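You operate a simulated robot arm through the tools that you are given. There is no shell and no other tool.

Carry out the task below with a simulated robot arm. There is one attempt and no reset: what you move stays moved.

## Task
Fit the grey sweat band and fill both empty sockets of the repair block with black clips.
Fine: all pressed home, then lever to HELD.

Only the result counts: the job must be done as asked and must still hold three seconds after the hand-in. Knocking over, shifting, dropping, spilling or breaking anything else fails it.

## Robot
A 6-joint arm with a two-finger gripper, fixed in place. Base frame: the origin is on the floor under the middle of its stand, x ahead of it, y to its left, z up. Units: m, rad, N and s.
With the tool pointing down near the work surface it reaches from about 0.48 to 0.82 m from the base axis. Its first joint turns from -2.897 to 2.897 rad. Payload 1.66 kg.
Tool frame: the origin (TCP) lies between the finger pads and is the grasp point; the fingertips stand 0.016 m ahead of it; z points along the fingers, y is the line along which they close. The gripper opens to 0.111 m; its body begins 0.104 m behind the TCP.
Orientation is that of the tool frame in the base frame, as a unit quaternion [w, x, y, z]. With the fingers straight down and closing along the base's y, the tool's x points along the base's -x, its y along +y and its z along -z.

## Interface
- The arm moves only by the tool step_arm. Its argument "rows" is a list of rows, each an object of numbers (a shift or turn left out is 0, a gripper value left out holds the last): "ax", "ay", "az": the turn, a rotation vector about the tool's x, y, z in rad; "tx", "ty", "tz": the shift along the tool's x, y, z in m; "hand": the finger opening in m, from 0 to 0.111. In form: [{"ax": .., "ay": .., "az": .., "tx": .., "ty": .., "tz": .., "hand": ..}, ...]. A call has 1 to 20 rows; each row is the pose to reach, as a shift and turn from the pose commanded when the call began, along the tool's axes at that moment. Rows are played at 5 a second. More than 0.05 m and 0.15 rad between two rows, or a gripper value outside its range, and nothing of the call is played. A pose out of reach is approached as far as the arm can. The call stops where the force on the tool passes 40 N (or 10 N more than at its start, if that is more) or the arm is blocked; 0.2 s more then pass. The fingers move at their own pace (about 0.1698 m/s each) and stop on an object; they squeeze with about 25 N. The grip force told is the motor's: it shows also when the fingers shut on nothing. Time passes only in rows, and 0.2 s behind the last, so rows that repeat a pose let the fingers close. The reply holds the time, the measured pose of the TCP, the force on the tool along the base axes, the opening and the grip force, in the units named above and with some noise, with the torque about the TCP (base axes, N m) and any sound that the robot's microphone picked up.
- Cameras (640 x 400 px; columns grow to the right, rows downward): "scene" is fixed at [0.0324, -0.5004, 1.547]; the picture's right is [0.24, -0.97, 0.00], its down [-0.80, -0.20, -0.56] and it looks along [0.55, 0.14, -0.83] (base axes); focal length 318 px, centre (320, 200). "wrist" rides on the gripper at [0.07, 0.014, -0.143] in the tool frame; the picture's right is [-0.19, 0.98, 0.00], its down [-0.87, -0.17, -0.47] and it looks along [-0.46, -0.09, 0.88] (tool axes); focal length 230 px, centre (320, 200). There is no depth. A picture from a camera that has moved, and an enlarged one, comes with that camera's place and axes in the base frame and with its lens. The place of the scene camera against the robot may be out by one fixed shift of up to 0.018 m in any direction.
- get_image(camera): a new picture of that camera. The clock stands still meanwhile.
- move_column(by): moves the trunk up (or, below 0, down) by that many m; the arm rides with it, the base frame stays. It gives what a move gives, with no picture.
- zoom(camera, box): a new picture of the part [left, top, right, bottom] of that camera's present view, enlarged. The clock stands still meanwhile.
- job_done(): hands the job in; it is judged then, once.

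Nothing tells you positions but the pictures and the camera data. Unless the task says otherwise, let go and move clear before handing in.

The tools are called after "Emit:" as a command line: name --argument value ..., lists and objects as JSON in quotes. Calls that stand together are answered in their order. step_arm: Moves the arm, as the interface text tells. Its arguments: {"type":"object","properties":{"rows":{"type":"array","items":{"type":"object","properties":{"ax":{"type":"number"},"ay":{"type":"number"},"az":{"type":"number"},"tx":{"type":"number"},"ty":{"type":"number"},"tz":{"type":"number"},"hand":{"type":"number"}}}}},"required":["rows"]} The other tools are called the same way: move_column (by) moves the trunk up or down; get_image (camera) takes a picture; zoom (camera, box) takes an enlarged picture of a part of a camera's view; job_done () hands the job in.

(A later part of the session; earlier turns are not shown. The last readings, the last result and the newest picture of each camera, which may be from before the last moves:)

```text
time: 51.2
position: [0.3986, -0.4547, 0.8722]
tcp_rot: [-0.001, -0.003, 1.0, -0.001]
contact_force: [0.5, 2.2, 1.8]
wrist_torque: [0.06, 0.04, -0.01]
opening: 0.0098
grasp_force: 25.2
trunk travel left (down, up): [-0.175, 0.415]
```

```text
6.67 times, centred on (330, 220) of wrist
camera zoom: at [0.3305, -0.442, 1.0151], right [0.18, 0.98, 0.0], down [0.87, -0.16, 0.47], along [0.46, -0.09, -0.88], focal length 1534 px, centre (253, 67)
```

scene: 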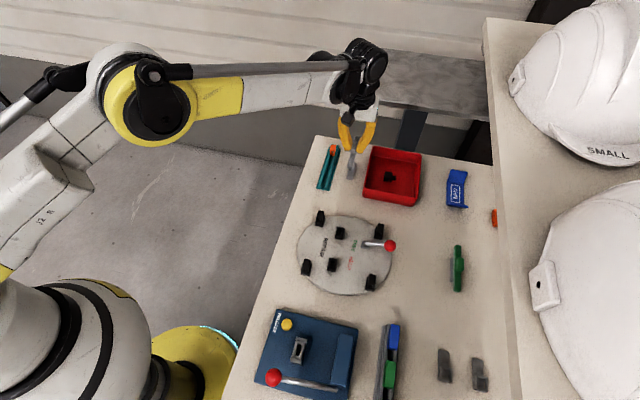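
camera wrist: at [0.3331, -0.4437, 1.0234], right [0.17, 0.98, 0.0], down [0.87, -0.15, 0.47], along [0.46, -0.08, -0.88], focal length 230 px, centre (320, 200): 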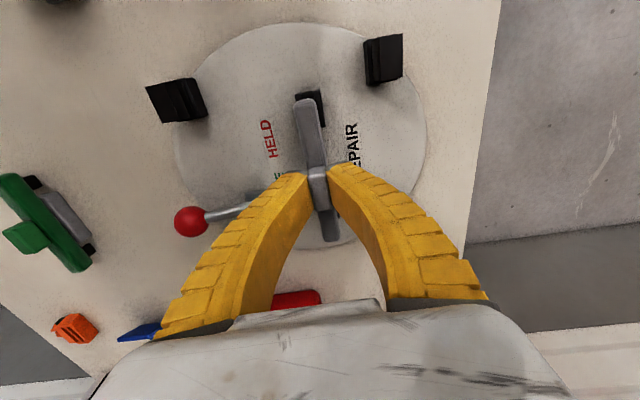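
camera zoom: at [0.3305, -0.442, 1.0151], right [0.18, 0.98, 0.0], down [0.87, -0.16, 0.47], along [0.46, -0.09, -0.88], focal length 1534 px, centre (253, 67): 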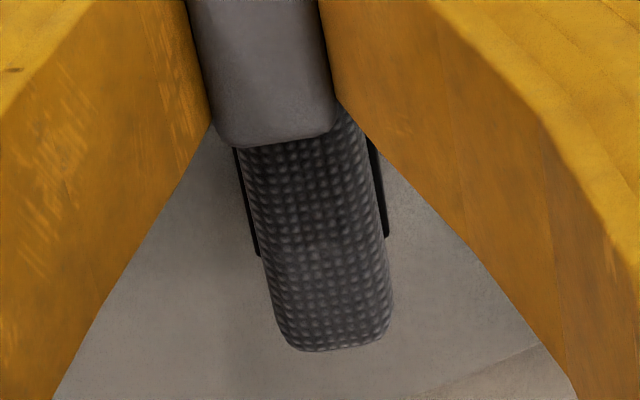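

The x alignment is now good. The band needs about -0.8 mm in y and a touch more yaw, so I'll apply that and let it settle.

Emit:
step_arm --rows '[{"ty": -0.0007, "az": 0.005}, {"ty": -0.0007, "az": 0.005}, {"ty": -0.0007, "az": 0.005}]'

Emit:
zoom --camera "wrist" --box '[295, 80, 335, 130]'

Emit:
zoom --camera "wrist" --box '[300, 190, 360, 250]'

Emit:
zoom --camera "scene" --box '[318, 252, 342, 275]'

```text
time: 52.0
position: [0.4, -0.4557, 0.8733]
tcp_rot: [0.0, -0.001, 1.0, 0.001]
contact_force: [-2.6, 2.8, 0.4]
wrist_torque: [-0.01, 0.07, 0.04]
opening: 0.0089
grasp_force: 25.1
trunk travel left (down, up): [-0.175, 0.415]
```

```text
8.00 times, centred on (315, 105) of wrist
camera zoom: at [0.3312, -0.4421, 1.0154], right [0.19, 0.98, 0.0], down [0.87, -0.16, 0.47], along [0.46, -0.09, -0.88], focal length 1841 px, centre (360, 960)
```

zoom: 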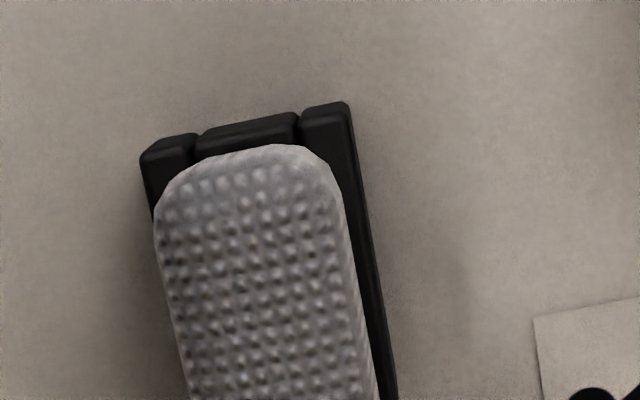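

```text
6.67 times, centred on (330, 220) of wrist
camera zoom: at [0.3312, -0.4421, 1.0154], right [0.19, 0.98, 0.0], down [0.87, -0.16, 0.47], along [0.46, -0.09, -0.88], focal length 1534 px, centre (253, 67)
```

zoom: 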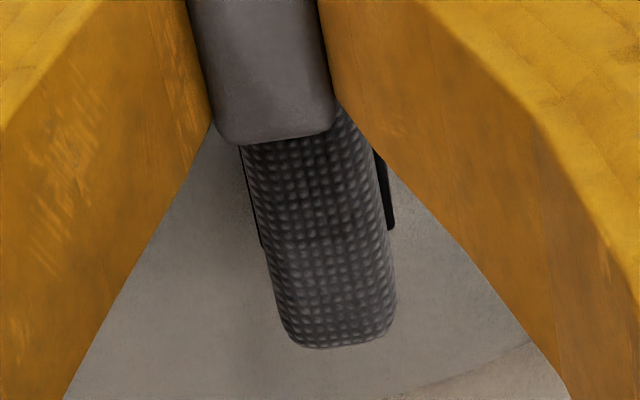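

```text
16.00 times, centred on (330, 264) of scene
camera zoom: at [0.0324, -0.5004, 1.547], right [0.24, -0.97, 0.0], down [-0.8, -0.2, -0.56], along [0.55, 0.14, -0.83], focal length 5086 px, centre (160, -816)
```

zoom: 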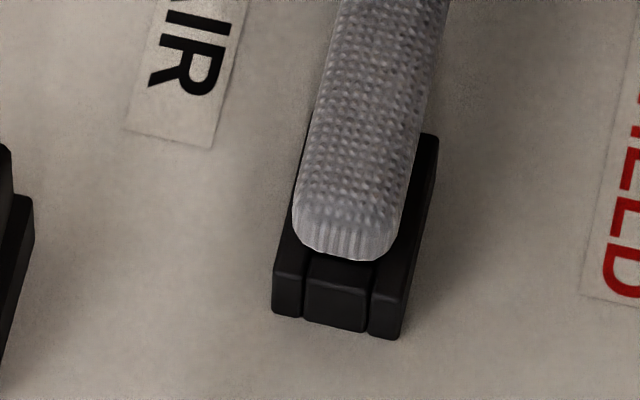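

The side forces show the pins are already engaged in the slots. I'll relax slightly and continue down gently.

Emit:
step_arm --rows '[{"tx": 0.0004, "ty": 0.0004, "tz": 0.002}, {"tx": 0.0004, "ty": 0.0004, "tz": 0.004}, {"tx": 0.0004, "ty": 0.0004, "tz": 0.006}]'

Emit:
zoom --camera "scene" --box '[318, 252, 342, 275]'

Emit:
zoom --camera "wrist" --box '[270, 70, 370, 250]'

```text
time: 52.8
position: [0.4005, -0.4555, 0.8673]
tcp_rot: [0.0, -0.002, 1.0, -0.001]
contact_force: [0.0, -0.1, 4.0]
wrist_torque: [0.03, 0.0, 0.0]
opening: 0.0103
grasp_force: 24.3
trunk travel left (down, up): [-0.175, 0.415]
```

```text
16.00 times, centred on (330, 264) of scene
camera zoom: at [0.0324, -0.5004, 1.547], right [0.24, -0.97, 0.0], down [-0.8, -0.2, -0.56], along [0.55, 0.14, -0.83], focal length 5086 px, centre (160, -816)
```

zoom: 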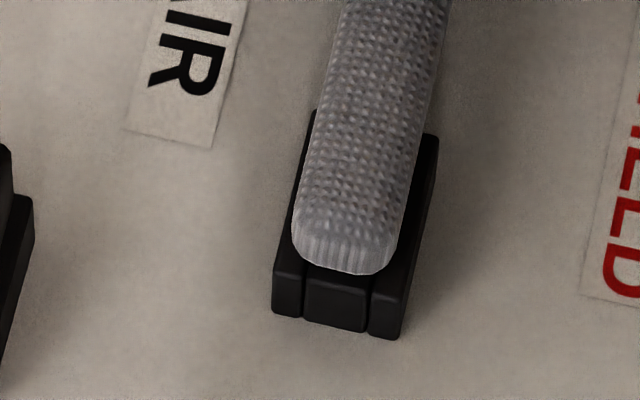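

```text
2.22 times, centred on (320, 160) of wrist
camera zoom: at [0.3311, -0.4422, 1.0091], right [0.19, 0.98, 0.0], down [0.87, -0.16, 0.47], along [0.46, -0.09, -0.88], focal length 511 px, centre (320, 289)
```

zoom: 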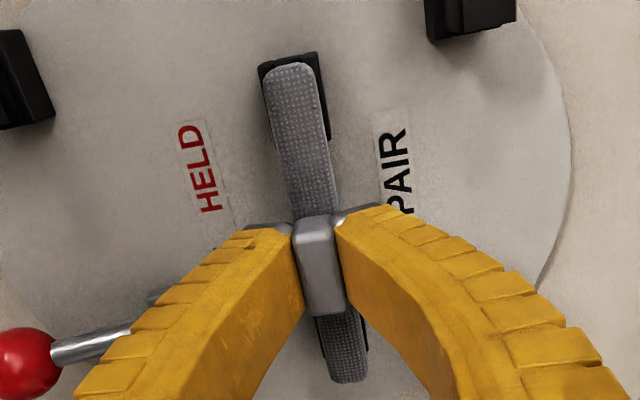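

Side forces are now nearly zero and it's at 0.8673, almost seated. Pushing further.

Emit:
step_arm --rows '[{"tz": 0.0015}, {"tz": 0.003}, {"tz": 0.0045}]'

Emit:
zoom --camera "scene" --box '[318, 252, 342, 275]'

```text
time: 53.6
position: [0.4006, -0.4533, 0.8616]
tcp_rot: [0.0, -0.001, 1.0, 0.0]
contact_force: [6.7, -1.7, 13.0]
wrist_torque: [-0.06, -0.07, 0.01]
opening: 0.0158
grasp_force: 24.9
trunk travel left (down, up): [-0.175, 0.415]
```

```text
16.00 times, centred on (330, 264) of scene
camera zoom: at [0.0324, -0.5004, 1.547], right [0.24, -0.97, 0.0], down [-0.8, -0.2, -0.56], along [0.55, 0.14, -0.83], focal length 5086 px, centre (160, -816)
```

zoom: 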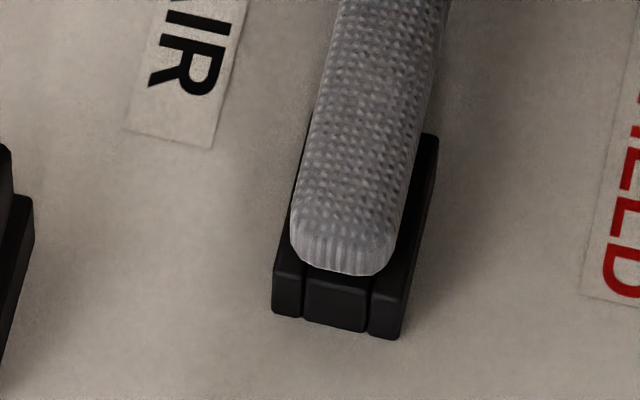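

The force is rising (13 N) with little further motion, so the band is reaching its seat. One more push, then I'll release and inspect both ends.

Emit:
step_arm --rows '[{"tx": -0.0004, "tz": 0.001}, {"tx": -0.0004, "tz": 0.0025}, {"tx": -0.0004, "tz": 0.0025}]'

Emit:
zoom --camera "wrist" --box '[270, 70, 370, 250]'

Emit:
zoom --camera "scene" --box '[318, 225, 358, 275]'

```text
time: 54.4
position: [0.3986, -0.4539, 0.8605]
tcp_rot: [0.0, -0.001, 1.0, 0.0]
contact_force: [4.2, 2.0, 15.6]
wrist_torque: [-0.01, 0.03, -0.02]
opening: 0.0183
grasp_force: 25.1
trunk travel left (down, up): [-0.175, 0.415]
```

```text
2.22 times, centred on (320, 160) of wrist
camera zoom: at [0.3311, -0.4411, 1.0026], right [0.19, 0.98, 0.0], down [0.87, -0.16, 0.47], along [0.46, -0.09, -0.88], focal length 511 px, centre (320, 289)
```

zoom: 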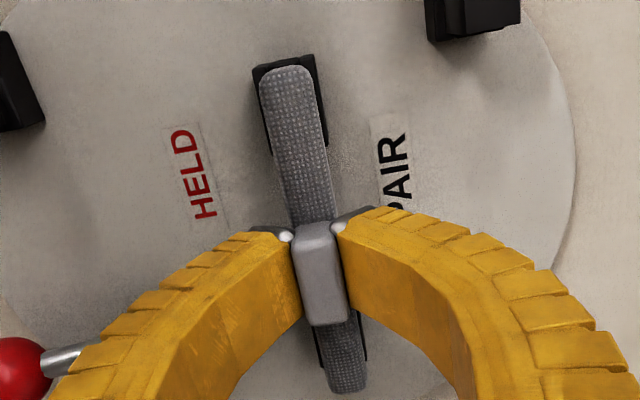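

```text
8.00 times, centred on (338, 250) of scene
camera zoom: at [0.0324, -0.5004, 1.547], right [0.24, -0.97, 0.0], down [-0.8, -0.2, -0.56], along [0.55, 0.14, -0.83], focal length 2543 px, centre (176, -200)
```

zoom: 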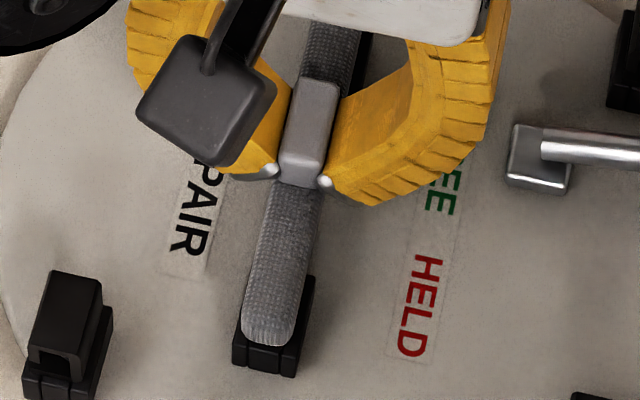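

I'll ease off, open, and lift clear to inspect the band.

Emit:
step_arm --rows '[{"tz": -0.002}, {"tz": -0.005}, {"tz": -0.005, "hand": 0.022}, {"tz": -0.005, "hand": 0.03}, {"tz": -0.005, "hand": 0.036}, {"tz": -0.02, "hand": 0.036}, {"tz": -0.045, "hand": 0.036}, {"tz": -0.06, "hand": 0.036}]'

Emit:
get_image --camera "wrist"

Emit:
zoom --camera "scene" --box '[318, 215, 358, 280]'

Emit:
zoom --camera "scene" --box '[318, 252, 342, 275]'

```text
time: 56.2
position: [0.3984, -0.4538, 0.92]
tcp_rot: [0.0, -0.001, 1.0, 0.0]
contact_force: [-1.2, 0.2, -1.0]
wrist_torque: [0.04, -0.02, 0.0]
opening: 0.0387
grasp_force: 1.8
trunk travel left (down, up): [-0.175, 0.415]
```

```text
taken
camera wrist: at [0.3297, -0.4406, 1.0625], right [0.19, 0.98, 0.0], down [0.87, -0.16, 0.47], along [0.46, -0.09, -0.88], focal length 230 px, centre (320, 200)
```

wrist: 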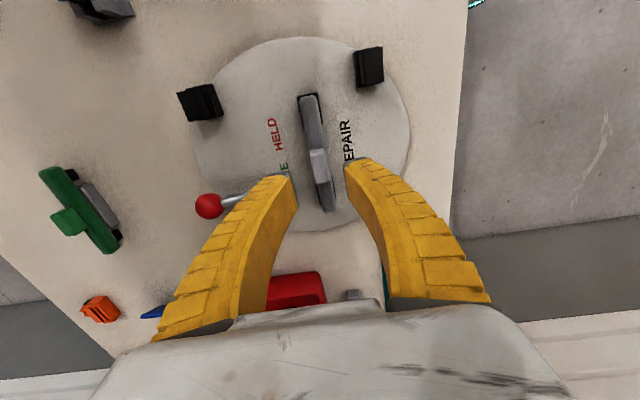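

```text
6.15 times, centred on (338, 248) of scene
camera zoom: at [0.0324, -0.5004, 1.547], right [0.24, -0.97, 0.0], down [-0.8, -0.2, -0.56], along [0.55, 0.14, -0.83], focal length 1956 px, centre (209, -92)
```

zoom: 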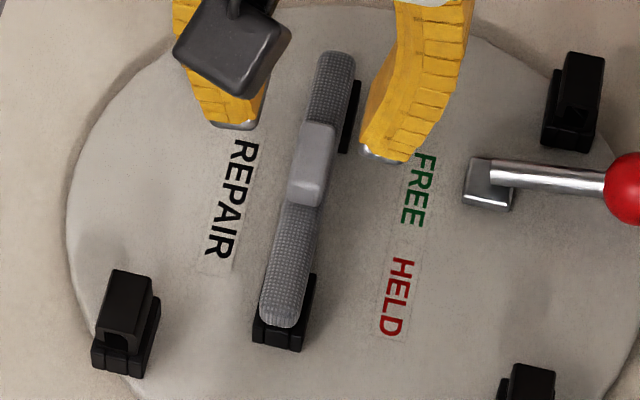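

```text
16.00 times, centred on (330, 264) of scene
camera zoom: at [0.0324, -0.5004, 1.547], right [0.24, -0.97, 0.0], down [-0.8, -0.2, -0.56], along [0.55, 0.14, -0.83], focal length 5086 px, centre (160, -816)
```

zoom: 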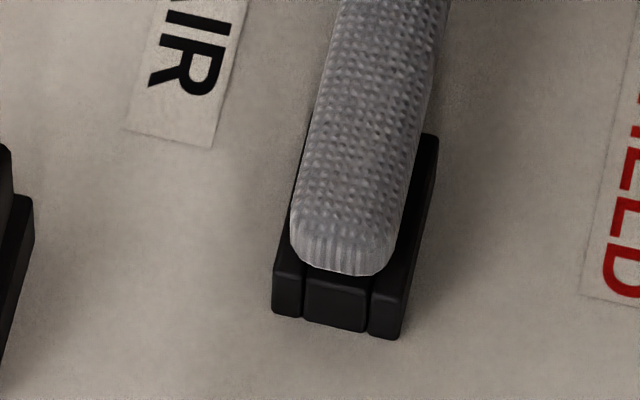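

The band sits across both inner sockets. I'll tilt the camera forward for a shallow look at its seating and level.

Emit:
step_arm --rows '[{"ay": -0.12, "hand": 0.08}, {"ay": -0.24, "hand": 0.111}, {"ay": -0.36, "hand": 0.111}, {"ay": -0.48, "hand": 0.111}, {"ay": -0.6, "hand": 0.111}, {"ay": -0.6, "hand": 0.111}]'

Emit:
get_image --camera "wrist"

Emit:
zoom --camera "wrist" --box '[270, 20, 370, 200]'

```text
time: 57.6
position: [0.3998, -0.4551, 0.9214]
tcp_rot: [0.296, -0.001, 0.955, 0.001]
contact_force: [-0.6, 0.0, 0.0]
wrist_torque: [0.03, -0.03, -0.01]
opening: 0.111
grasp_force: 0.1
trunk travel left (down, up): [-0.175, 0.415]
```

```text
taken
camera wrist: at [0.2625, -0.4415, 0.9985], right [0.15, 0.98, 0.11], down [0.45, -0.17, 0.88], along [0.88, -0.09, -0.46], focal length 230 px, centre (320, 200)
```

wrist: 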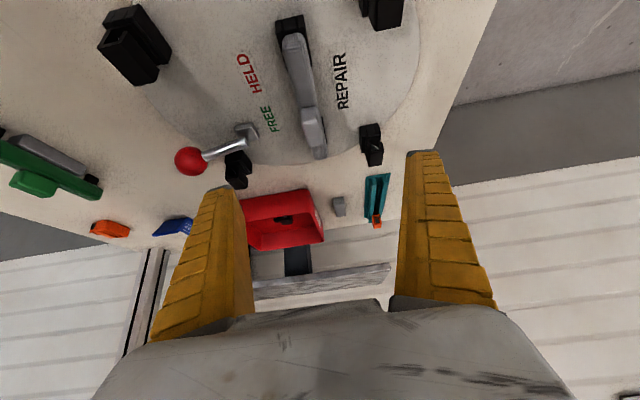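

```text
2.22 times, centred on (320, 110) of wrist
camera zoom: at [0.2625, -0.4415, 0.9985], right [0.15, 0.98, 0.11], down [0.45, -0.17, 0.88], along [0.88, -0.09, -0.46], focal length 511 px, centre (320, 400)
```

zoom: 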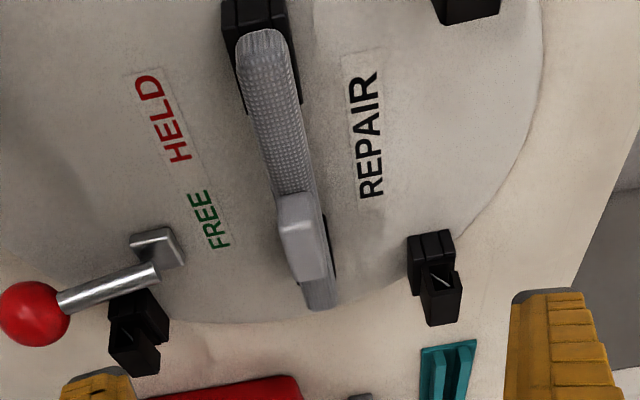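

Emit:
zoom --camera "wrist" --box '[270, 10, 320, 70]'

Emit:
zoom --camera "wrist" --box '[290, 90, 340, 165]'

Emit:
zoom --camera "wrist" --box '[215, 140, 265, 195]'

Emit:
zoom --camera "wrist" --box '[350, 115, 395, 175]'

Emit:
zoom --camera "wrist" --box '[165, 110, 275, 195]'

```text
6.67 times, centred on (295, 40) of wrist
camera zoom: at [0.2625, -0.4415, 0.9985], right [0.15, 0.98, 0.11], down [0.45, -0.17, 0.88], along [0.88, -0.09, -0.46], focal length 1534 px, centre (487, 1267)
```

zoom: 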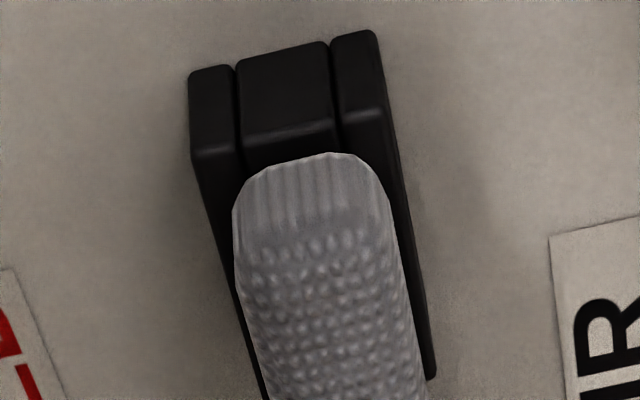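

```text
5.33 times, centred on (315, 128) of wrist
camera zoom: at [0.2625, -0.4415, 0.9985], right [0.15, 0.98, 0.11], down [0.45, -0.17, 0.88], along [0.88, -0.09, -0.46], focal length 1227 px, centre (347, 587)
```

zoom: 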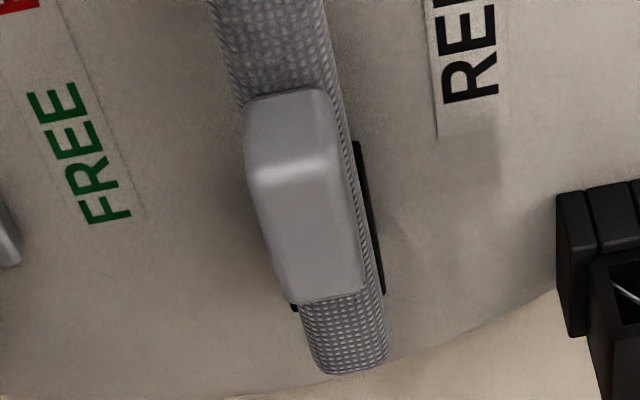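

```text
7.27 times, centred on (240, 168) of wrist
camera zoom: at [0.2625, -0.4415, 0.9985], right [0.15, 0.98, 0.11], down [0.45, -0.17, 0.88], along [0.88, -0.09, -0.46], focal length 1673 px, centre (902, 436)
```

zoom: 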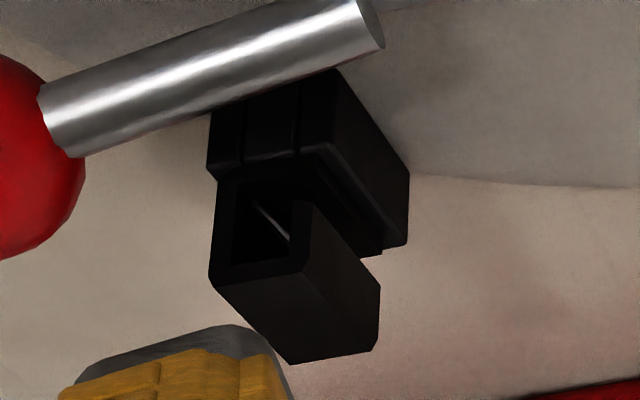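

```text
6.67 times, centred on (372, 145) of wrist
camera zoom: at [0.2625, -0.4415, 0.9985], right [0.15, 0.98, 0.11], down [0.45, -0.17, 0.88], along [0.88, -0.09, -0.46], focal length 1534 px, centre (-30, 567)
```

zoom: 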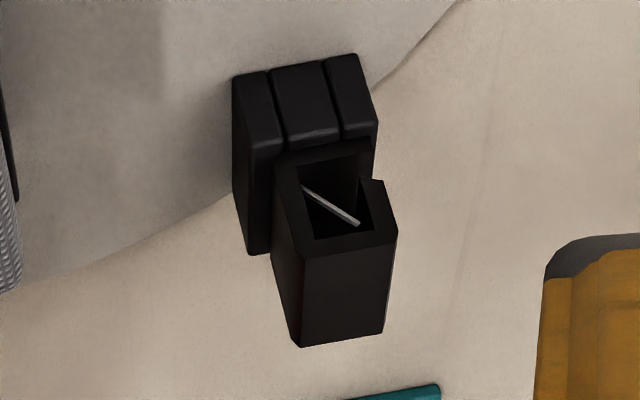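

```text
4.71 times, centred on (220, 152) of wrist
camera zoom: at [0.2625, -0.4415, 0.9985], right [0.15, 0.98, 0.11], down [0.45, -0.17, 0.88], along [0.88, -0.09, -0.46], focal length 1083 px, centre (791, 424)
```

zoom: 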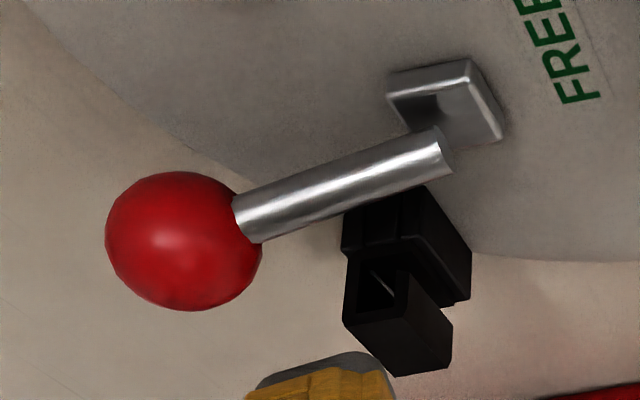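

Both new clips look the same as the installed ones, and the band lies flat across its sockets. I'll straighten the tool and press on the band directly above each pin to be sure it's home.

Emit:
step_arm --rows '[{"ay": 0.12}, {"ay": 0.24}, {"ay": 0.36}, {"ay": 0.48, "hand": 0.03}, {"ay": 0.6, "hand": 0.0}, {"ay": 0.6, "hand": 0.0}]'

Emit:
get_image --camera "wrist"

```text
time: 59.0
position: [0.4001, -0.4538, 0.9208]
tcp_rot: [-0.001, -0.002, 1.0, 0.0]
contact_force: [0.6, 0.3, 0.3]
wrist_torque: [0.04, 0.0, -0.01]
opening: 0.0002
grasp_force: 24.6
trunk travel left (down, up): [-0.175, 0.415]
```

```text
taken
camera wrist: at [0.3319, -0.4413, 1.0635], right [0.19, 0.98, 0.0], down [0.87, -0.16, 0.47], along [0.46, -0.09, -0.88], focal length 230 px, centre (320, 200)
```

wrist: 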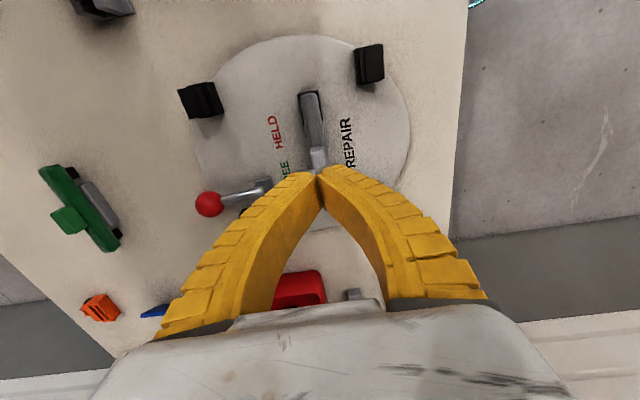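

Pressing first over the near pin at socket B2.

Emit:
step_arm --rows '[{"tx": 0.03, "ty": -0.0005}, {"tx": 0.044, "ty": -0.0005}, {"tx": 0.044, "ty": -0.0005, "tz": 0.03}, {"tx": 0.044, "ty": -0.0005, "tz": 0.05}, {"tx": 0.044, "ty": -0.0005, "tz": 0.056}, {"tx": 0.044, "ty": -0.0005, "tz": 0.06}, {"tx": 0.044, "ty": -0.0005, "tz": 0.063}, {"tx": 0.044, "ty": -0.0005, "tz": 0.066}]'

Emit:
zoom --camera "scene" --box '[310, 230, 350, 280]'

```text
time: 60.8
position: [0.3565, -0.4546, 0.8548]
tcp_rot: [0.001, -0.001, 1.0, -0.001]
contact_force: [3.3, 0.9, 22.6]
wrist_torque: [0.01, -0.03, 0.0]
opening: 0.0061
grasp_force: 25.1
trunk travel left (down, up): [-0.175, 0.415]
```

```text
8.00 times, centred on (330, 255) of scene
camera zoom: at [0.0324, -0.5004, 1.547], right [0.24, -0.97, 0.0], down [-0.8, -0.2, -0.56], along [0.55, 0.14, -0.83], focal length 2543 px, centre (240, -240)
```

zoom: 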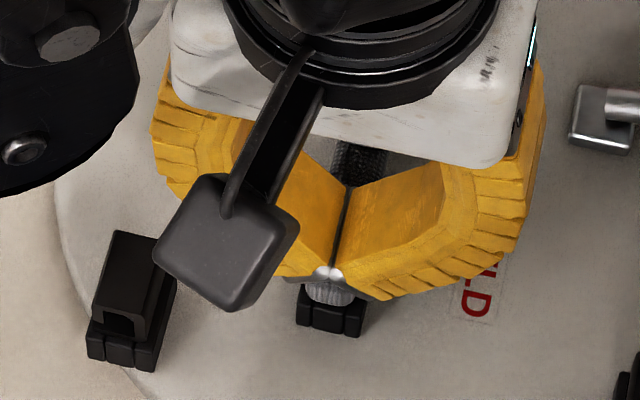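

Pressed with 22.6 N. Now the far pin at B1, lifting over the tab.

Emit:
step_arm --rows '[{"tz": -0.03}, {"tz": -0.064}, {"tz": -0.066, "tx": -0.045}, {"tz": -0.066, "tx": -0.089}, {"tz": -0.04, "tx": -0.089}, {"tz": -0.016, "tx": -0.089}, {"tz": -0.01, "tx": -0.089}, {"tz": -0.006, "tx": -0.089}, {"tz": -0.003, "tx": -0.089}, {"tz": 0.0, "tx": -0.089}]'

Emit:
zoom --camera "scene" --box '[310, 200, 390, 280]'

```text
time: 63.0
position: [0.4455, -0.453, 0.8554]
tcp_rot: [0.0, -0.002, 1.0, 0.0]
contact_force: [6.8, -1.7, 20.6]
wrist_torque: [0.0, -0.04, -0.01]
opening: 0.0059
grasp_force: 24.8
trunk travel left (down, up): [-0.175, 0.415]
```

```text
5.00 times, centred on (350, 240) of scene
camera zoom: at [0.0324, -0.5004, 1.547], right [0.24, -0.97, 0.0], down [-0.8, -0.2, -0.56], along [0.55, 0.14, -0.83], focal length 1589 px, centre (170, 0)
```

zoom: 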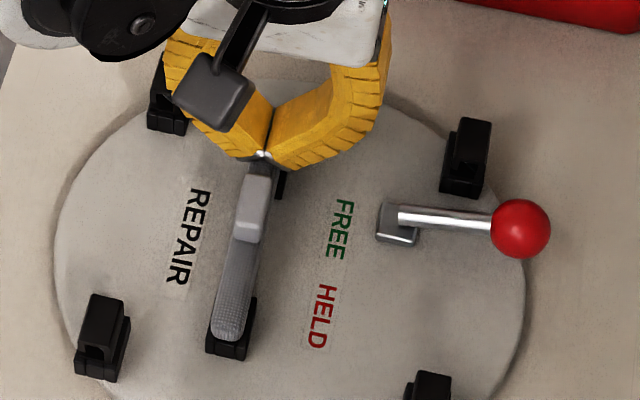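

Both ends of the band read about the same force at the same height, so it's level and home. Next is the lever, with its ball at about (0.429,-0.584,0.842) and its pivot near (0.428,-0.525). I'll lift and move to the +x side of the ball with the fingers closed.

Emit:
step_arm --rows '[{"tz": -0.03}, {"tz": -0.07}, {"tz": -0.07, "tx": -0.006, "ty": -0.045}, {"tz": -0.07, "tx": -0.012, "ty": -0.09}, {"tz": -0.07, "tx": -0.02, "ty": -0.138}, {"tz": -0.07, "tx": -0.021, "ty": -0.139}]'

Emit:
get_image --camera "wrist"

Emit:
zoom --camera "wrist" --box '[260, 60, 400, 190]'

Emit:
zoom --camera "scene" --box '[310, 205, 410, 295]'

```text
time: 64.4
position: [0.4667, -0.5946, 0.925]
tcp_rot: [0.0, -0.002, 1.0, 0.0]
contact_force: [-0.4, -0.8, -0.1]
wrist_torque: [0.05, -0.02, -0.02]
opening: 0.0001
grasp_force: 24.7
trunk travel left (down, up): [-0.175, 0.415]
```

```text
taken
camera wrist: at [0.3978, -0.5816, 1.0678], right [0.19, 0.98, 0.0], down [0.87, -0.17, 0.47], along [0.46, -0.09, -0.88], focal length 230 px, centre (320, 200)
```

wrist: 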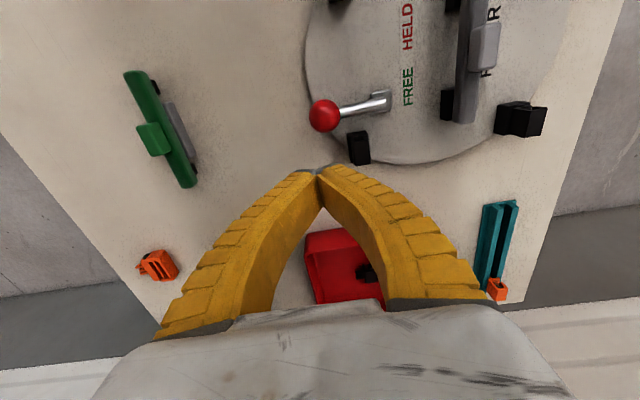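

```text
3.08 times, centred on (330, 125) of wrist
camera zoom: at [0.3978, -0.5816, 1.0678], right [0.19, 0.98, 0.0], down [0.87, -0.17, 0.47], along [0.46, -0.09, -0.88], focal length 708 px, centre (289, 431)
```

zoom: 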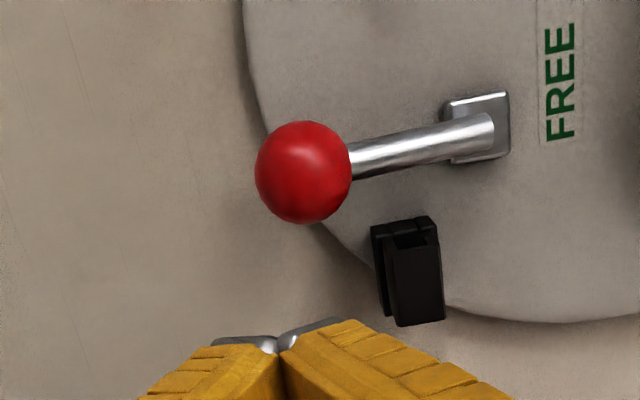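

```text
4.44 times, centred on (360, 250) of scene
camera zoom: at [0.0324, -0.5004, 1.547], right [0.24, -0.97, 0.0], down [-0.8, -0.2, -0.56], along [0.55, 0.14, -0.83], focal length 1413 px, centre (142, -22)
```

zoom: 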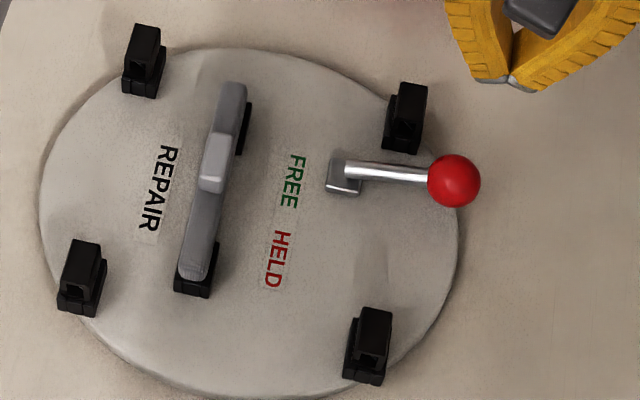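

Everything is in place on the plate and the lever still points at FREE. I'll descend beside the ball on its +x side, clear of clip E.

Emit:
step_arm --rows '[{"tz": 0.03}, {"tz": 0.055}, {"tz": 0.075}, {"tz": 0.075}]'

Emit:
get_image --camera "wrist"

Emit:
zoom --camera "scene" --box '[350, 205, 420, 265]'

```text
time: 65.4
position: [0.4681, -0.595, 0.8487]
tcp_rot: [0.0, -0.002, 1.0, 0.0]
contact_force: [0.2, -0.3, 0.2]
wrist_torque: [0.01, 0.0, 0.01]
opening: 0.0
grasp_force: 24.6
trunk travel left (down, up): [-0.175, 0.415]
```

```text
taken
camera wrist: at [0.3984, -0.582, 0.9911], right [0.19, 0.98, 0.0], down [0.87, -0.16, 0.47], along [0.46, -0.09, -0.88], focal length 230 px, centre (320, 200)
```

wrist: 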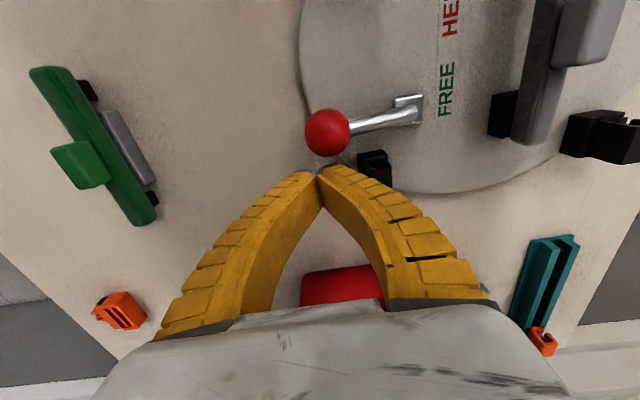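

```text
6.67 times, centred on (385, 235) of scene
camera zoom: at [0.0324, -0.5004, 1.547], right [0.24, -0.97, 0.0], down [-0.8, -0.2, -0.56], along [0.55, 0.14, -0.83], focal length 2119 px, centre (-113, -33)
```

zoom: 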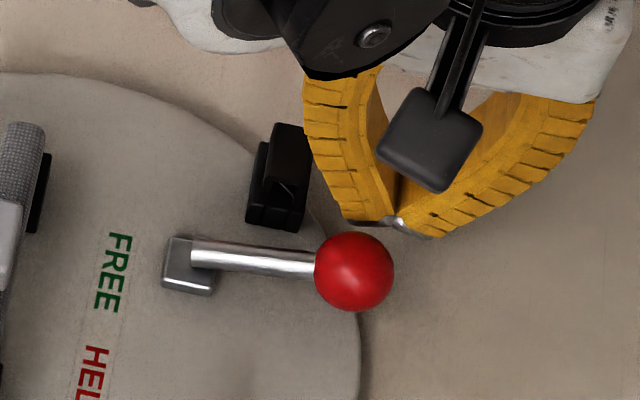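

The fingers are clear of clip E. I'll push the ball gently toward -x, the HELD side.

Emit:
step_arm --rows '[{"tx": 0.006}, {"tx": 0.01}, {"tx": 0.013}, {"tx": 0.016}, {"tx": 0.019}, {"tx": 0.022}]'

Emit:
zoom --camera "scene" --box '[350, 205, 420, 265]'

Emit:
get_image --camera "wrist"

```text
time: 66.8
position: [0.4445, -0.5945, 0.8495]
tcp_rot: [0.0, -0.001, 1.0, 0.0]
contact_force: [1.4, 0.4, 0.9]
wrist_torque: [-0.04, 0.04, 0.02]
opening: 0.0001
grasp_force: 24.8
trunk travel left (down, up): [-0.175, 0.415]
```

```text
6.67 times, centred on (385, 235) of scene
camera zoom: at [0.0324, -0.5004, 1.547], right [0.24, -0.97, 0.0], down [-0.8, -0.2, -0.56], along [0.55, 0.14, -0.83], focal length 2119 px, centre (-113, -33)
```

zoom: 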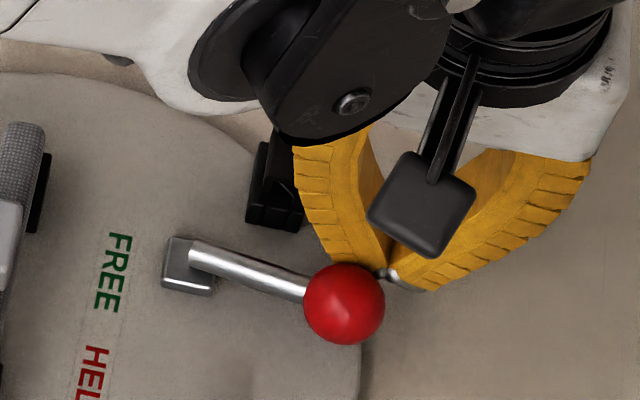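

```text
taken
camera wrist: at [0.3755, -0.5818, 0.9921], right [0.19, 0.98, 0.0], down [0.87, -0.16, 0.47], along [0.46, -0.09, -0.88], focal length 230 px, centre (320, 200)
```

wrist: 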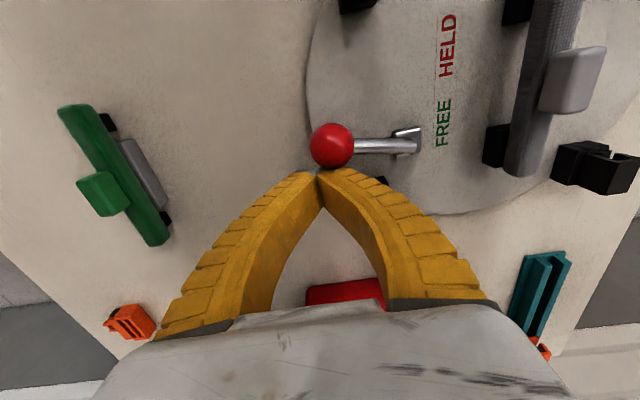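

The lever turns easily toward HELD. I'll follow the arc with the fingers behind the ball.

Emit:
step_arm --rows '[{"tx": 0.004, "ty": 0.001}, {"tx": 0.008, "ty": 0.002}, {"tx": 0.012, "ty": 0.003}, {"tx": 0.016, "ty": 0.0037}, {"tx": 0.02, "ty": 0.004}, {"tx": 0.024, "ty": 0.0042}, {"tx": 0.028, "ty": 0.0044}, {"tx": 0.0307, "ty": 0.0044}]'

Emit:
zoom --camera "scene" --box '[330, 205, 420, 285]'

Emit:
get_image --camera "wrist"

```text
time: 68.6
position: [0.4126, -0.5888, 0.8494]
tcp_rot: [0.0, -0.002, 1.0, -0.001]
contact_force: [2.9, 0.3, -0.3]
wrist_torque: [-0.04, -0.03, -0.07]
opening: 0.0
grasp_force: 24.8
trunk travel left (down, up): [-0.175, 0.415]
```

```text
5.00 times, centred on (375, 245) of scene
camera zoom: at [0.0324, -0.5004, 1.547], right [0.24, -0.97, 0.0], down [-0.8, -0.2, -0.56], along [0.55, 0.14, -0.83], focal length 1589 px, centre (45, -25)
```

zoom: 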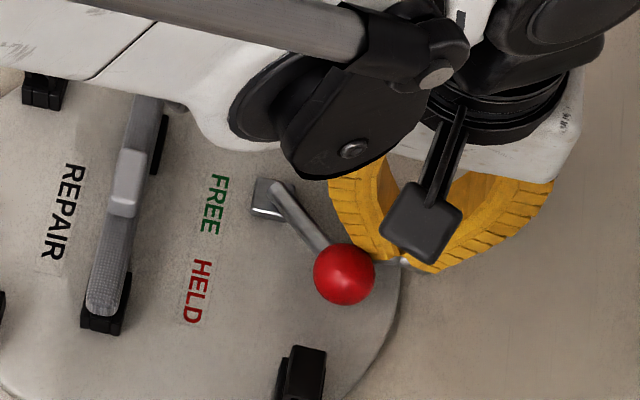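

```text
taken
camera wrist: at [0.3441, -0.5757, 0.9919], right [0.19, 0.98, 0.0], down [0.87, -0.16, 0.47], along [0.46, -0.09, -0.88], focal length 230 px, centre (320, 200)
```

wrist: 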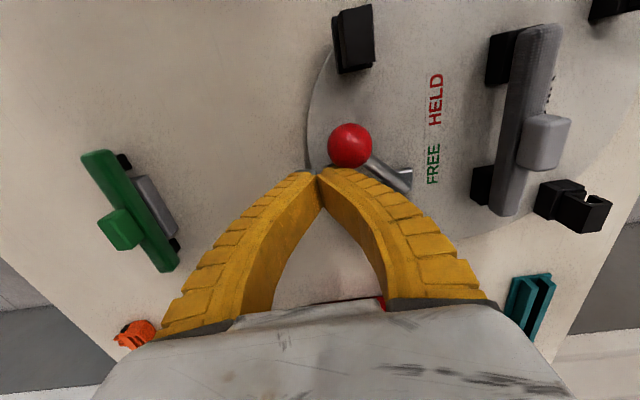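

The lever is at about 47° and still moving freely. Continuing along the arc.

Emit:
step_arm --rows '[{"tx": 0.005, "ty": 0.001}, {"tx": 0.01, "ty": 0.0023}, {"tx": 0.0145, "ty": 0.0038}, {"tx": 0.0185, "ty": 0.006}, {"tx": 0.022, "ty": 0.008}, {"tx": 0.0246, "ty": 0.0097}]'

Emit:
zoom --camera "scene" --box '[330, 205, 420, 285]'

Emit:
get_image --camera "wrist"

```text
time: 70.0
position: [0.3932, -0.583, 0.8492]
tcp_rot: [0.004, -0.003, 1.0, -0.004]
contact_force: [15.9, -20.3, 8.2]
wrist_torque: [0.0, 0.02, 0.01]
opening: 0.0
grasp_force: 25.1
trunk travel left (down, up): [-0.175, 0.415]
stopped in row 6: the force on the tool passed its limit at 44 N (the readings are from after the stop); the commanded pose is now the measured one
```

```text
5.00 times, centred on (375, 245) of scene
camera zoom: at [0.0324, -0.5004, 1.547], right [0.24, -0.97, 0.0], down [-0.8, -0.2, -0.56], along [0.55, 0.14, -0.83], focal length 1589 px, centre (45, -25)
```

zoom: 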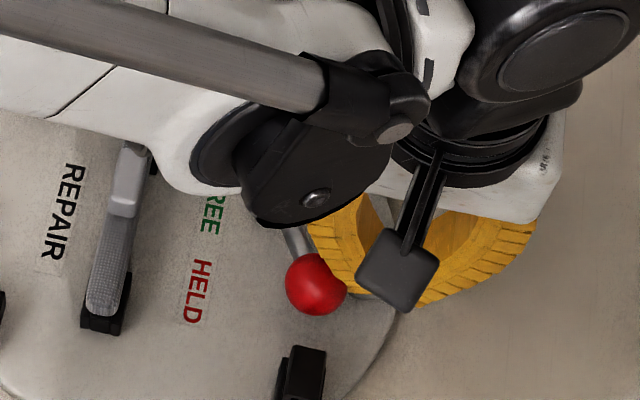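

```text
taken
camera wrist: at [0.3238, -0.5695, 0.9908], right [0.18, 0.98, -0.01], down [0.86, -0.16, 0.48], along [0.47, -0.09, -0.88], focal length 230 px, centre (320, 200)
```

wrist: 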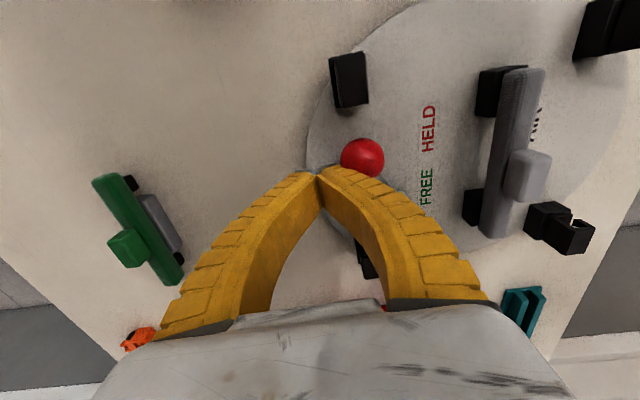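

The lever reached a firm stop at about 62°. I'll back off along the push direction, lift clear, and check whether it stays.

Emit:
step_arm --rows '[{"tx": -0.003, "ty": -0.006}, {"tx": -0.007, "ty": -0.015}, {"tx": -0.01, "ty": -0.022}, {"tx": -0.01, "ty": -0.022, "tz": -0.03}, {"tx": -0.01, "ty": -0.022, "tz": -0.07}]'

Emit:
get_image --camera "wrist"

Emit:
zoom --camera "scene" --box '[310, 205, 420, 295]'

Emit:
zoom --camera "wrist" --box '[300, 60, 480, 210]'

```text
time: 71.2
position: [0.4045, -0.6017, 0.9212]
tcp_rot: [0.003, -0.002, 1.0, -0.002]
contact_force: [0.8, 0.2, 0.9]
wrist_torque: [-0.04, 0.0, 0.01]
opening: 0.0
grasp_force: 25.1
trunk travel left (down, up): [-0.175, 0.415]
```

```text
taken
camera wrist: at [0.3342, -0.5885, 1.0627], right [0.19, 0.98, 0.0], down [0.86, -0.16, 0.48], along [0.47, -0.09, -0.88], focal length 230 px, centre (320, 200)
```

wrist: 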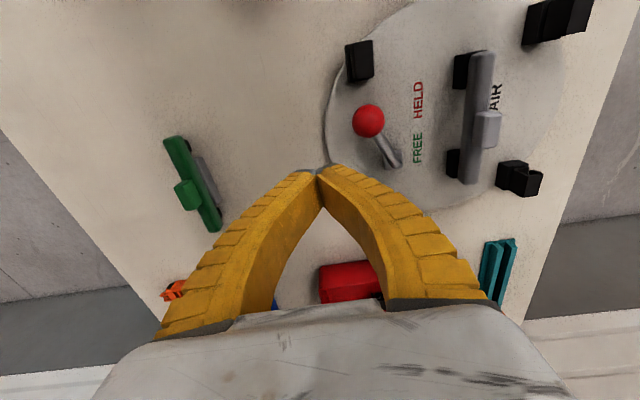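

```text
4.44 times, centred on (365, 250) of scene
camera zoom: at [0.0324, -0.5004, 1.547], right [0.24, -0.97, 0.0], down [-0.8, -0.2, -0.56], along [0.55, 0.14, -0.83], focal length 1413 px, centre (120, -22)
```

zoom: 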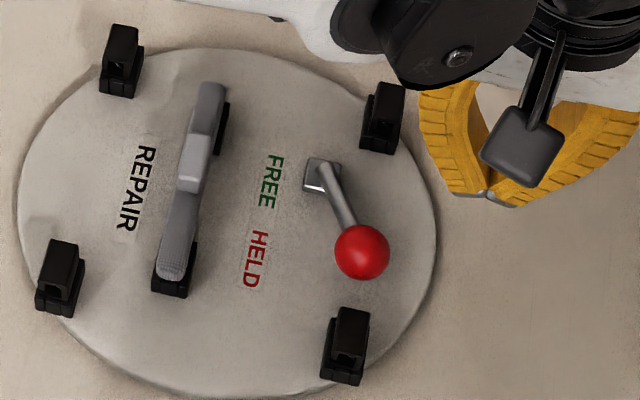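

```text
2.67 times, centred on (390, 135) of wrist
camera zoom: at [0.3342, -0.5885, 1.0627], right [0.19, 0.98, 0.0], down [0.86, -0.16, 0.48], along [0.47, -0.09, -0.88], focal length 614 px, centre (133, 373)
```

zoom: 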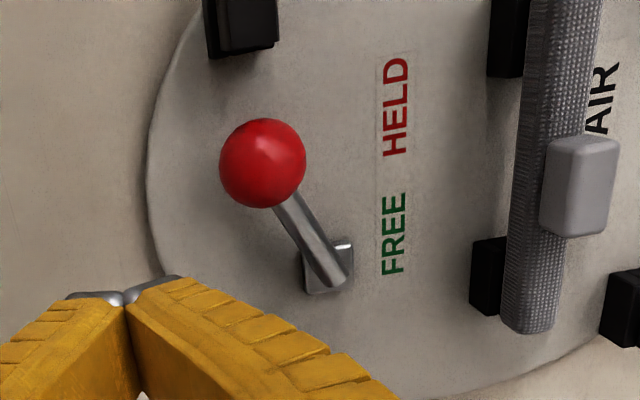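

The lever stays at about 62°, with the ball level with the HELD label and against its firm stop. I'll re-check the band ends and both clips in the scene camera for any change after pressing.

Emit:
zoom --camera "scene" --box '[318, 252, 342, 275]'

Emit:
zoom --camera "scene" --box '[315, 208, 339, 231]'

Emit:
zoom --camera "scene" --box '[377, 222, 401, 245]'

Emit:
zoom --camera "scene" --box '[335, 216, 359, 239]'

```text
16.00 times, centred on (330, 264) of scene
camera zoom: at [0.0324, -0.5004, 1.547], right [0.24, -0.97, 0.0], down [-0.8, -0.2, -0.56], along [0.55, 0.14, -0.83], focal length 5086 px, centre (160, -816)
```

zoom: 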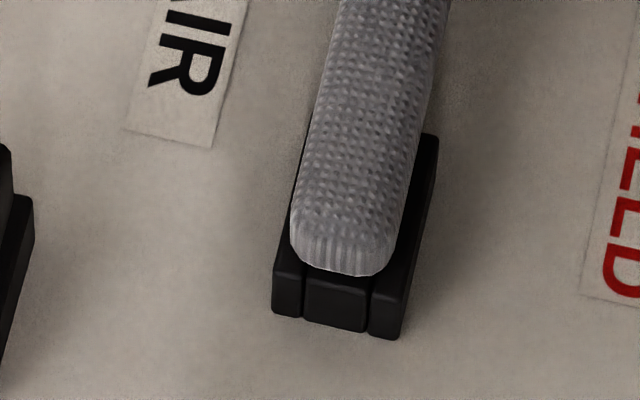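

```text
16.00 times, centred on (327, 220) of scene
camera zoom: at [0.0324, -0.5004, 1.547], right [0.24, -0.97, 0.0], down [-0.8, -0.2, -0.56], along [0.55, 0.14, -0.83], focal length 5086 px, centre (208, -112)
```

zoom: 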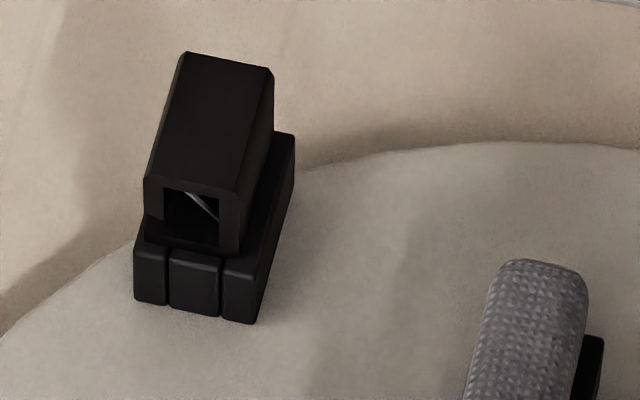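

```text
16.00 times, centred on (389, 234) of scene
camera zoom: at [0.0324, -0.5004, 1.547], right [0.24, -0.97, 0.0], down [-0.8, -0.2, -0.56], along [0.55, 0.14, -0.83], focal length 5086 px, centre (-784, -336)
```

zoom: 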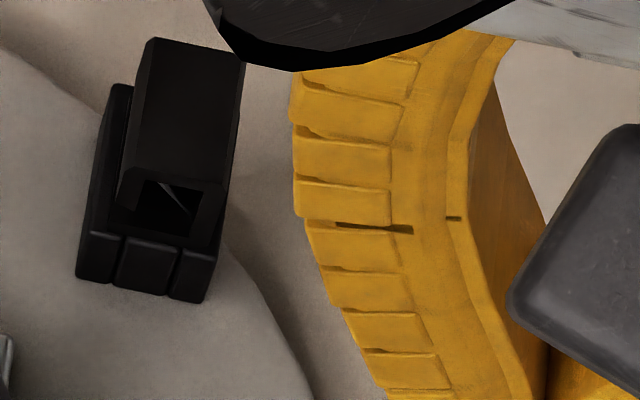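

```text
16.00 times, centred on (347, 228) of scene
camera zoom: at [0.0324, -0.5004, 1.547], right [0.24, -0.97, 0.0], down [-0.8, -0.2, -0.56], along [0.55, 0.14, -0.83], focal length 5086 px, centre (-112, -240)
```

zoom: 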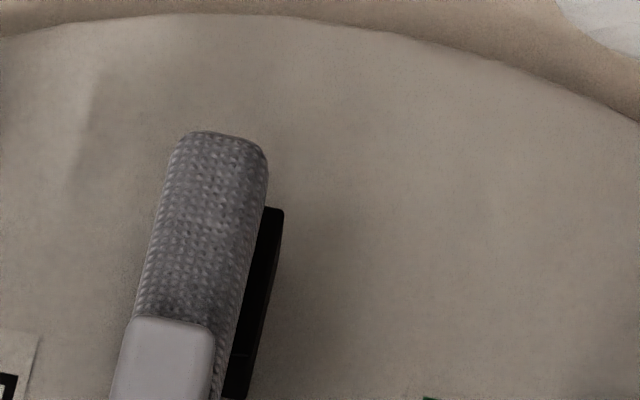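

The lever, band and clips all look right. For a firm check on the clips' seating I'll view them side-on from the bench's left edge, so I'm yawing the tool 90° while staying high.

Emit:
step_arm --rows '[{"tx": -0.01, "ty": 0.0185, "tz": -0.02, "az": 0.143}, {"tx": -0.02, "ty": 0.037, "tz": -0.04, "az": 0.286}, {"tx": -0.03, "ty": 0.0555, "tz": -0.05, "az": 0.429}, {"tx": -0.04, "ty": 0.074, "tz": -0.05, "az": 0.572}, {"tx": -0.05, "ty": 0.0925, "tz": -0.05, "az": 0.715}, {"tx": -0.06, "ty": 0.111, "tz": -0.05, "az": 0.858}, {"tx": -0.07, "ty": 0.1295, "tz": -0.05, "az": 1.0}, {"tx": -0.08, "ty": 0.148, "tz": -0.05, "az": 1.143}, {"tx": -0.09, "ty": 0.1665, "tz": -0.05, "az": 1.286}, {"tx": -0.1, "ty": 0.185, "tz": -0.05, "az": 1.429}, {"tx": -0.1105, "ty": 0.2037, "tz": -0.05, "az": 1.57}, {"tx": -0.1105, "ty": 0.2037, "tz": -0.05, "az": 1.57}]'

Emit:
get_image --camera "wrist"

```text
time: 73.8
position: [0.5128, -0.3967, 0.9678]
tcp_rot: [0.003, 0.706, 0.708, 0.001]
contact_force: [0.6, 0.4, -0.1]
wrist_torque: [0.0, 0.03, 0.02]
opening: 0.0
grasp_force: 24.7
trunk travel left (down, up): [-0.175, 0.415]
```

```text
taken
camera wrist: at [0.526, -0.3266, 1.1112], right [0.98, -0.19, 0.01], down [-0.17, -0.86, 0.47], along [-0.08, -0.47, -0.88], focal length 230 px, centre (320, 200)
```

wrist: 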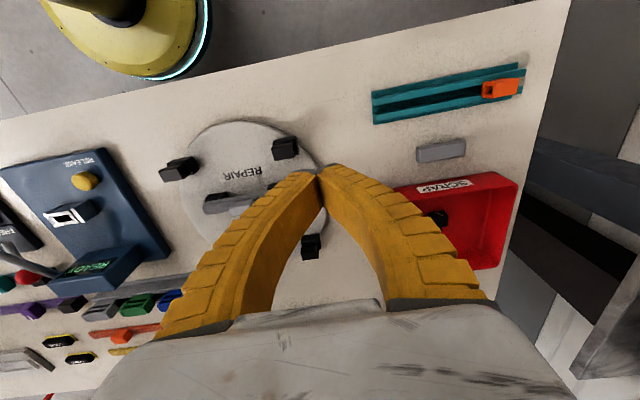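

The view is good. Now I'll tilt for a near side-on look at the clips on the plate's +y side.

Emit:
step_arm --rows '[{"ay": -0.13}, {"ay": -0.26}, {"ay": -0.39}, {"ay": -0.52, "tz": 0.02}, {"ay": -0.65, "tz": 0.045}, {"ay": -0.8, "tz": 0.07}, {"ay": -0.8, "tz": 0.08}, {"ay": -0.8, "tz": 0.08}]'

Emit:
get_image --camera "wrist"

```text
time: 75.6
position: [0.5097, -0.3972, 0.8882]
tcp_rot: [0.279, 0.649, 0.652, -0.275]
contact_force: [-0.6, -0.7, -0.4]
wrist_torque: [0.01, 0.03, 0.0]
opening: 0.0
grasp_force: 24.7
trunk travel left (down, up): [-0.175, 0.415]
```

```text
taken
camera wrist: at [0.5237, -0.2467, 0.9373], right [0.98, -0.13, 0.14], down [-0.17, -0.26, 0.95], along [-0.08, -0.96, -0.28], focal length 230 px, centre (320, 200)
```

wrist: 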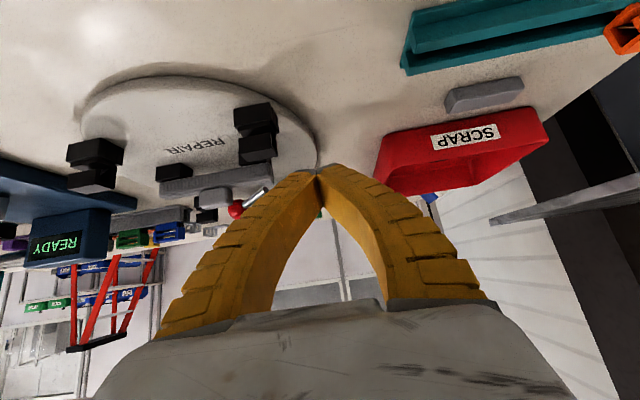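

Now I have a side view. I'll zoom in on clip A, installed clip F2, and the band.

Emit:
zoom --camera "wrist" --box '[225, 95, 285, 170]'

Emit:
zoom --camera "wrist" --box '[60, 130, 130, 200]'

Emit:
zoom --camera "wrist" --box '[145, 150, 270, 225]'

```text
5.33 times, centred on (255, 132) of wrist
camera zoom: at [0.5237, -0.2467, 0.9373], right [0.98, -0.13, 0.14], down [-0.17, -0.26, 0.95], along [-0.08, -0.96, -0.28], focal length 1227 px, centre (667, 560)
```

zoom: 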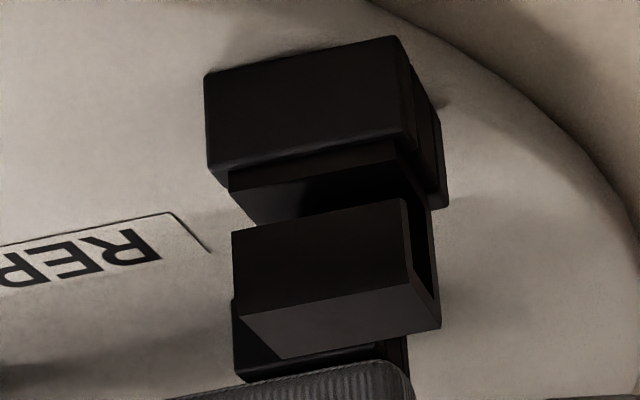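

```text
5.71 times, centred on (95, 165) of wrist
camera zoom: at [0.5237, -0.2467, 0.9373], right [0.98, -0.13, 0.14], down [-0.17, -0.26, 0.95], along [-0.08, -0.96, -0.28], focal length 1315 px, centre (1606, 400)
```

zoom: 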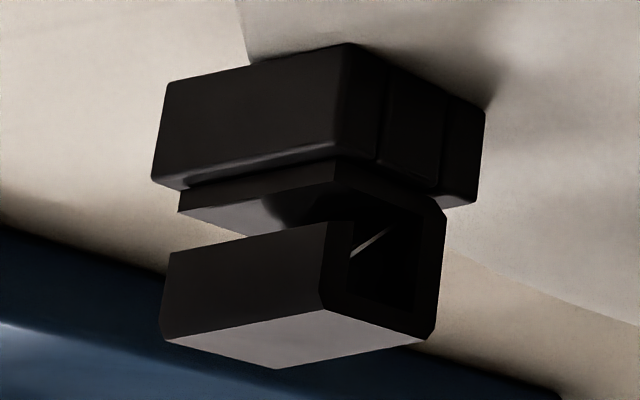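

```text
5.12 times, centred on (208, 188) of wrist
camera zoom: at [0.5237, -0.2467, 0.9373], right [0.98, -0.13, 0.14], down [-0.17, -0.26, 0.95], along [-0.08, -0.96, -0.28], focal length 1178 px, centre (896, 264)
```

zoom: 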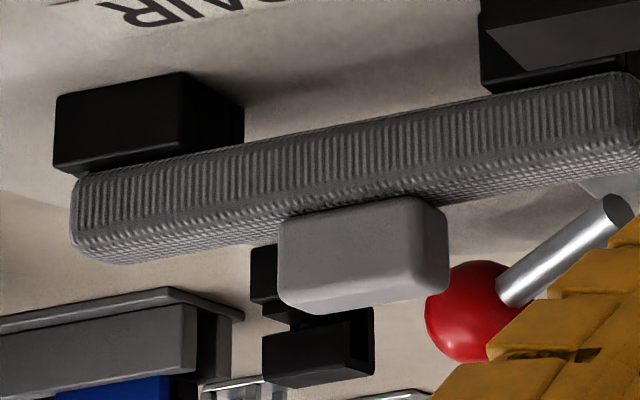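

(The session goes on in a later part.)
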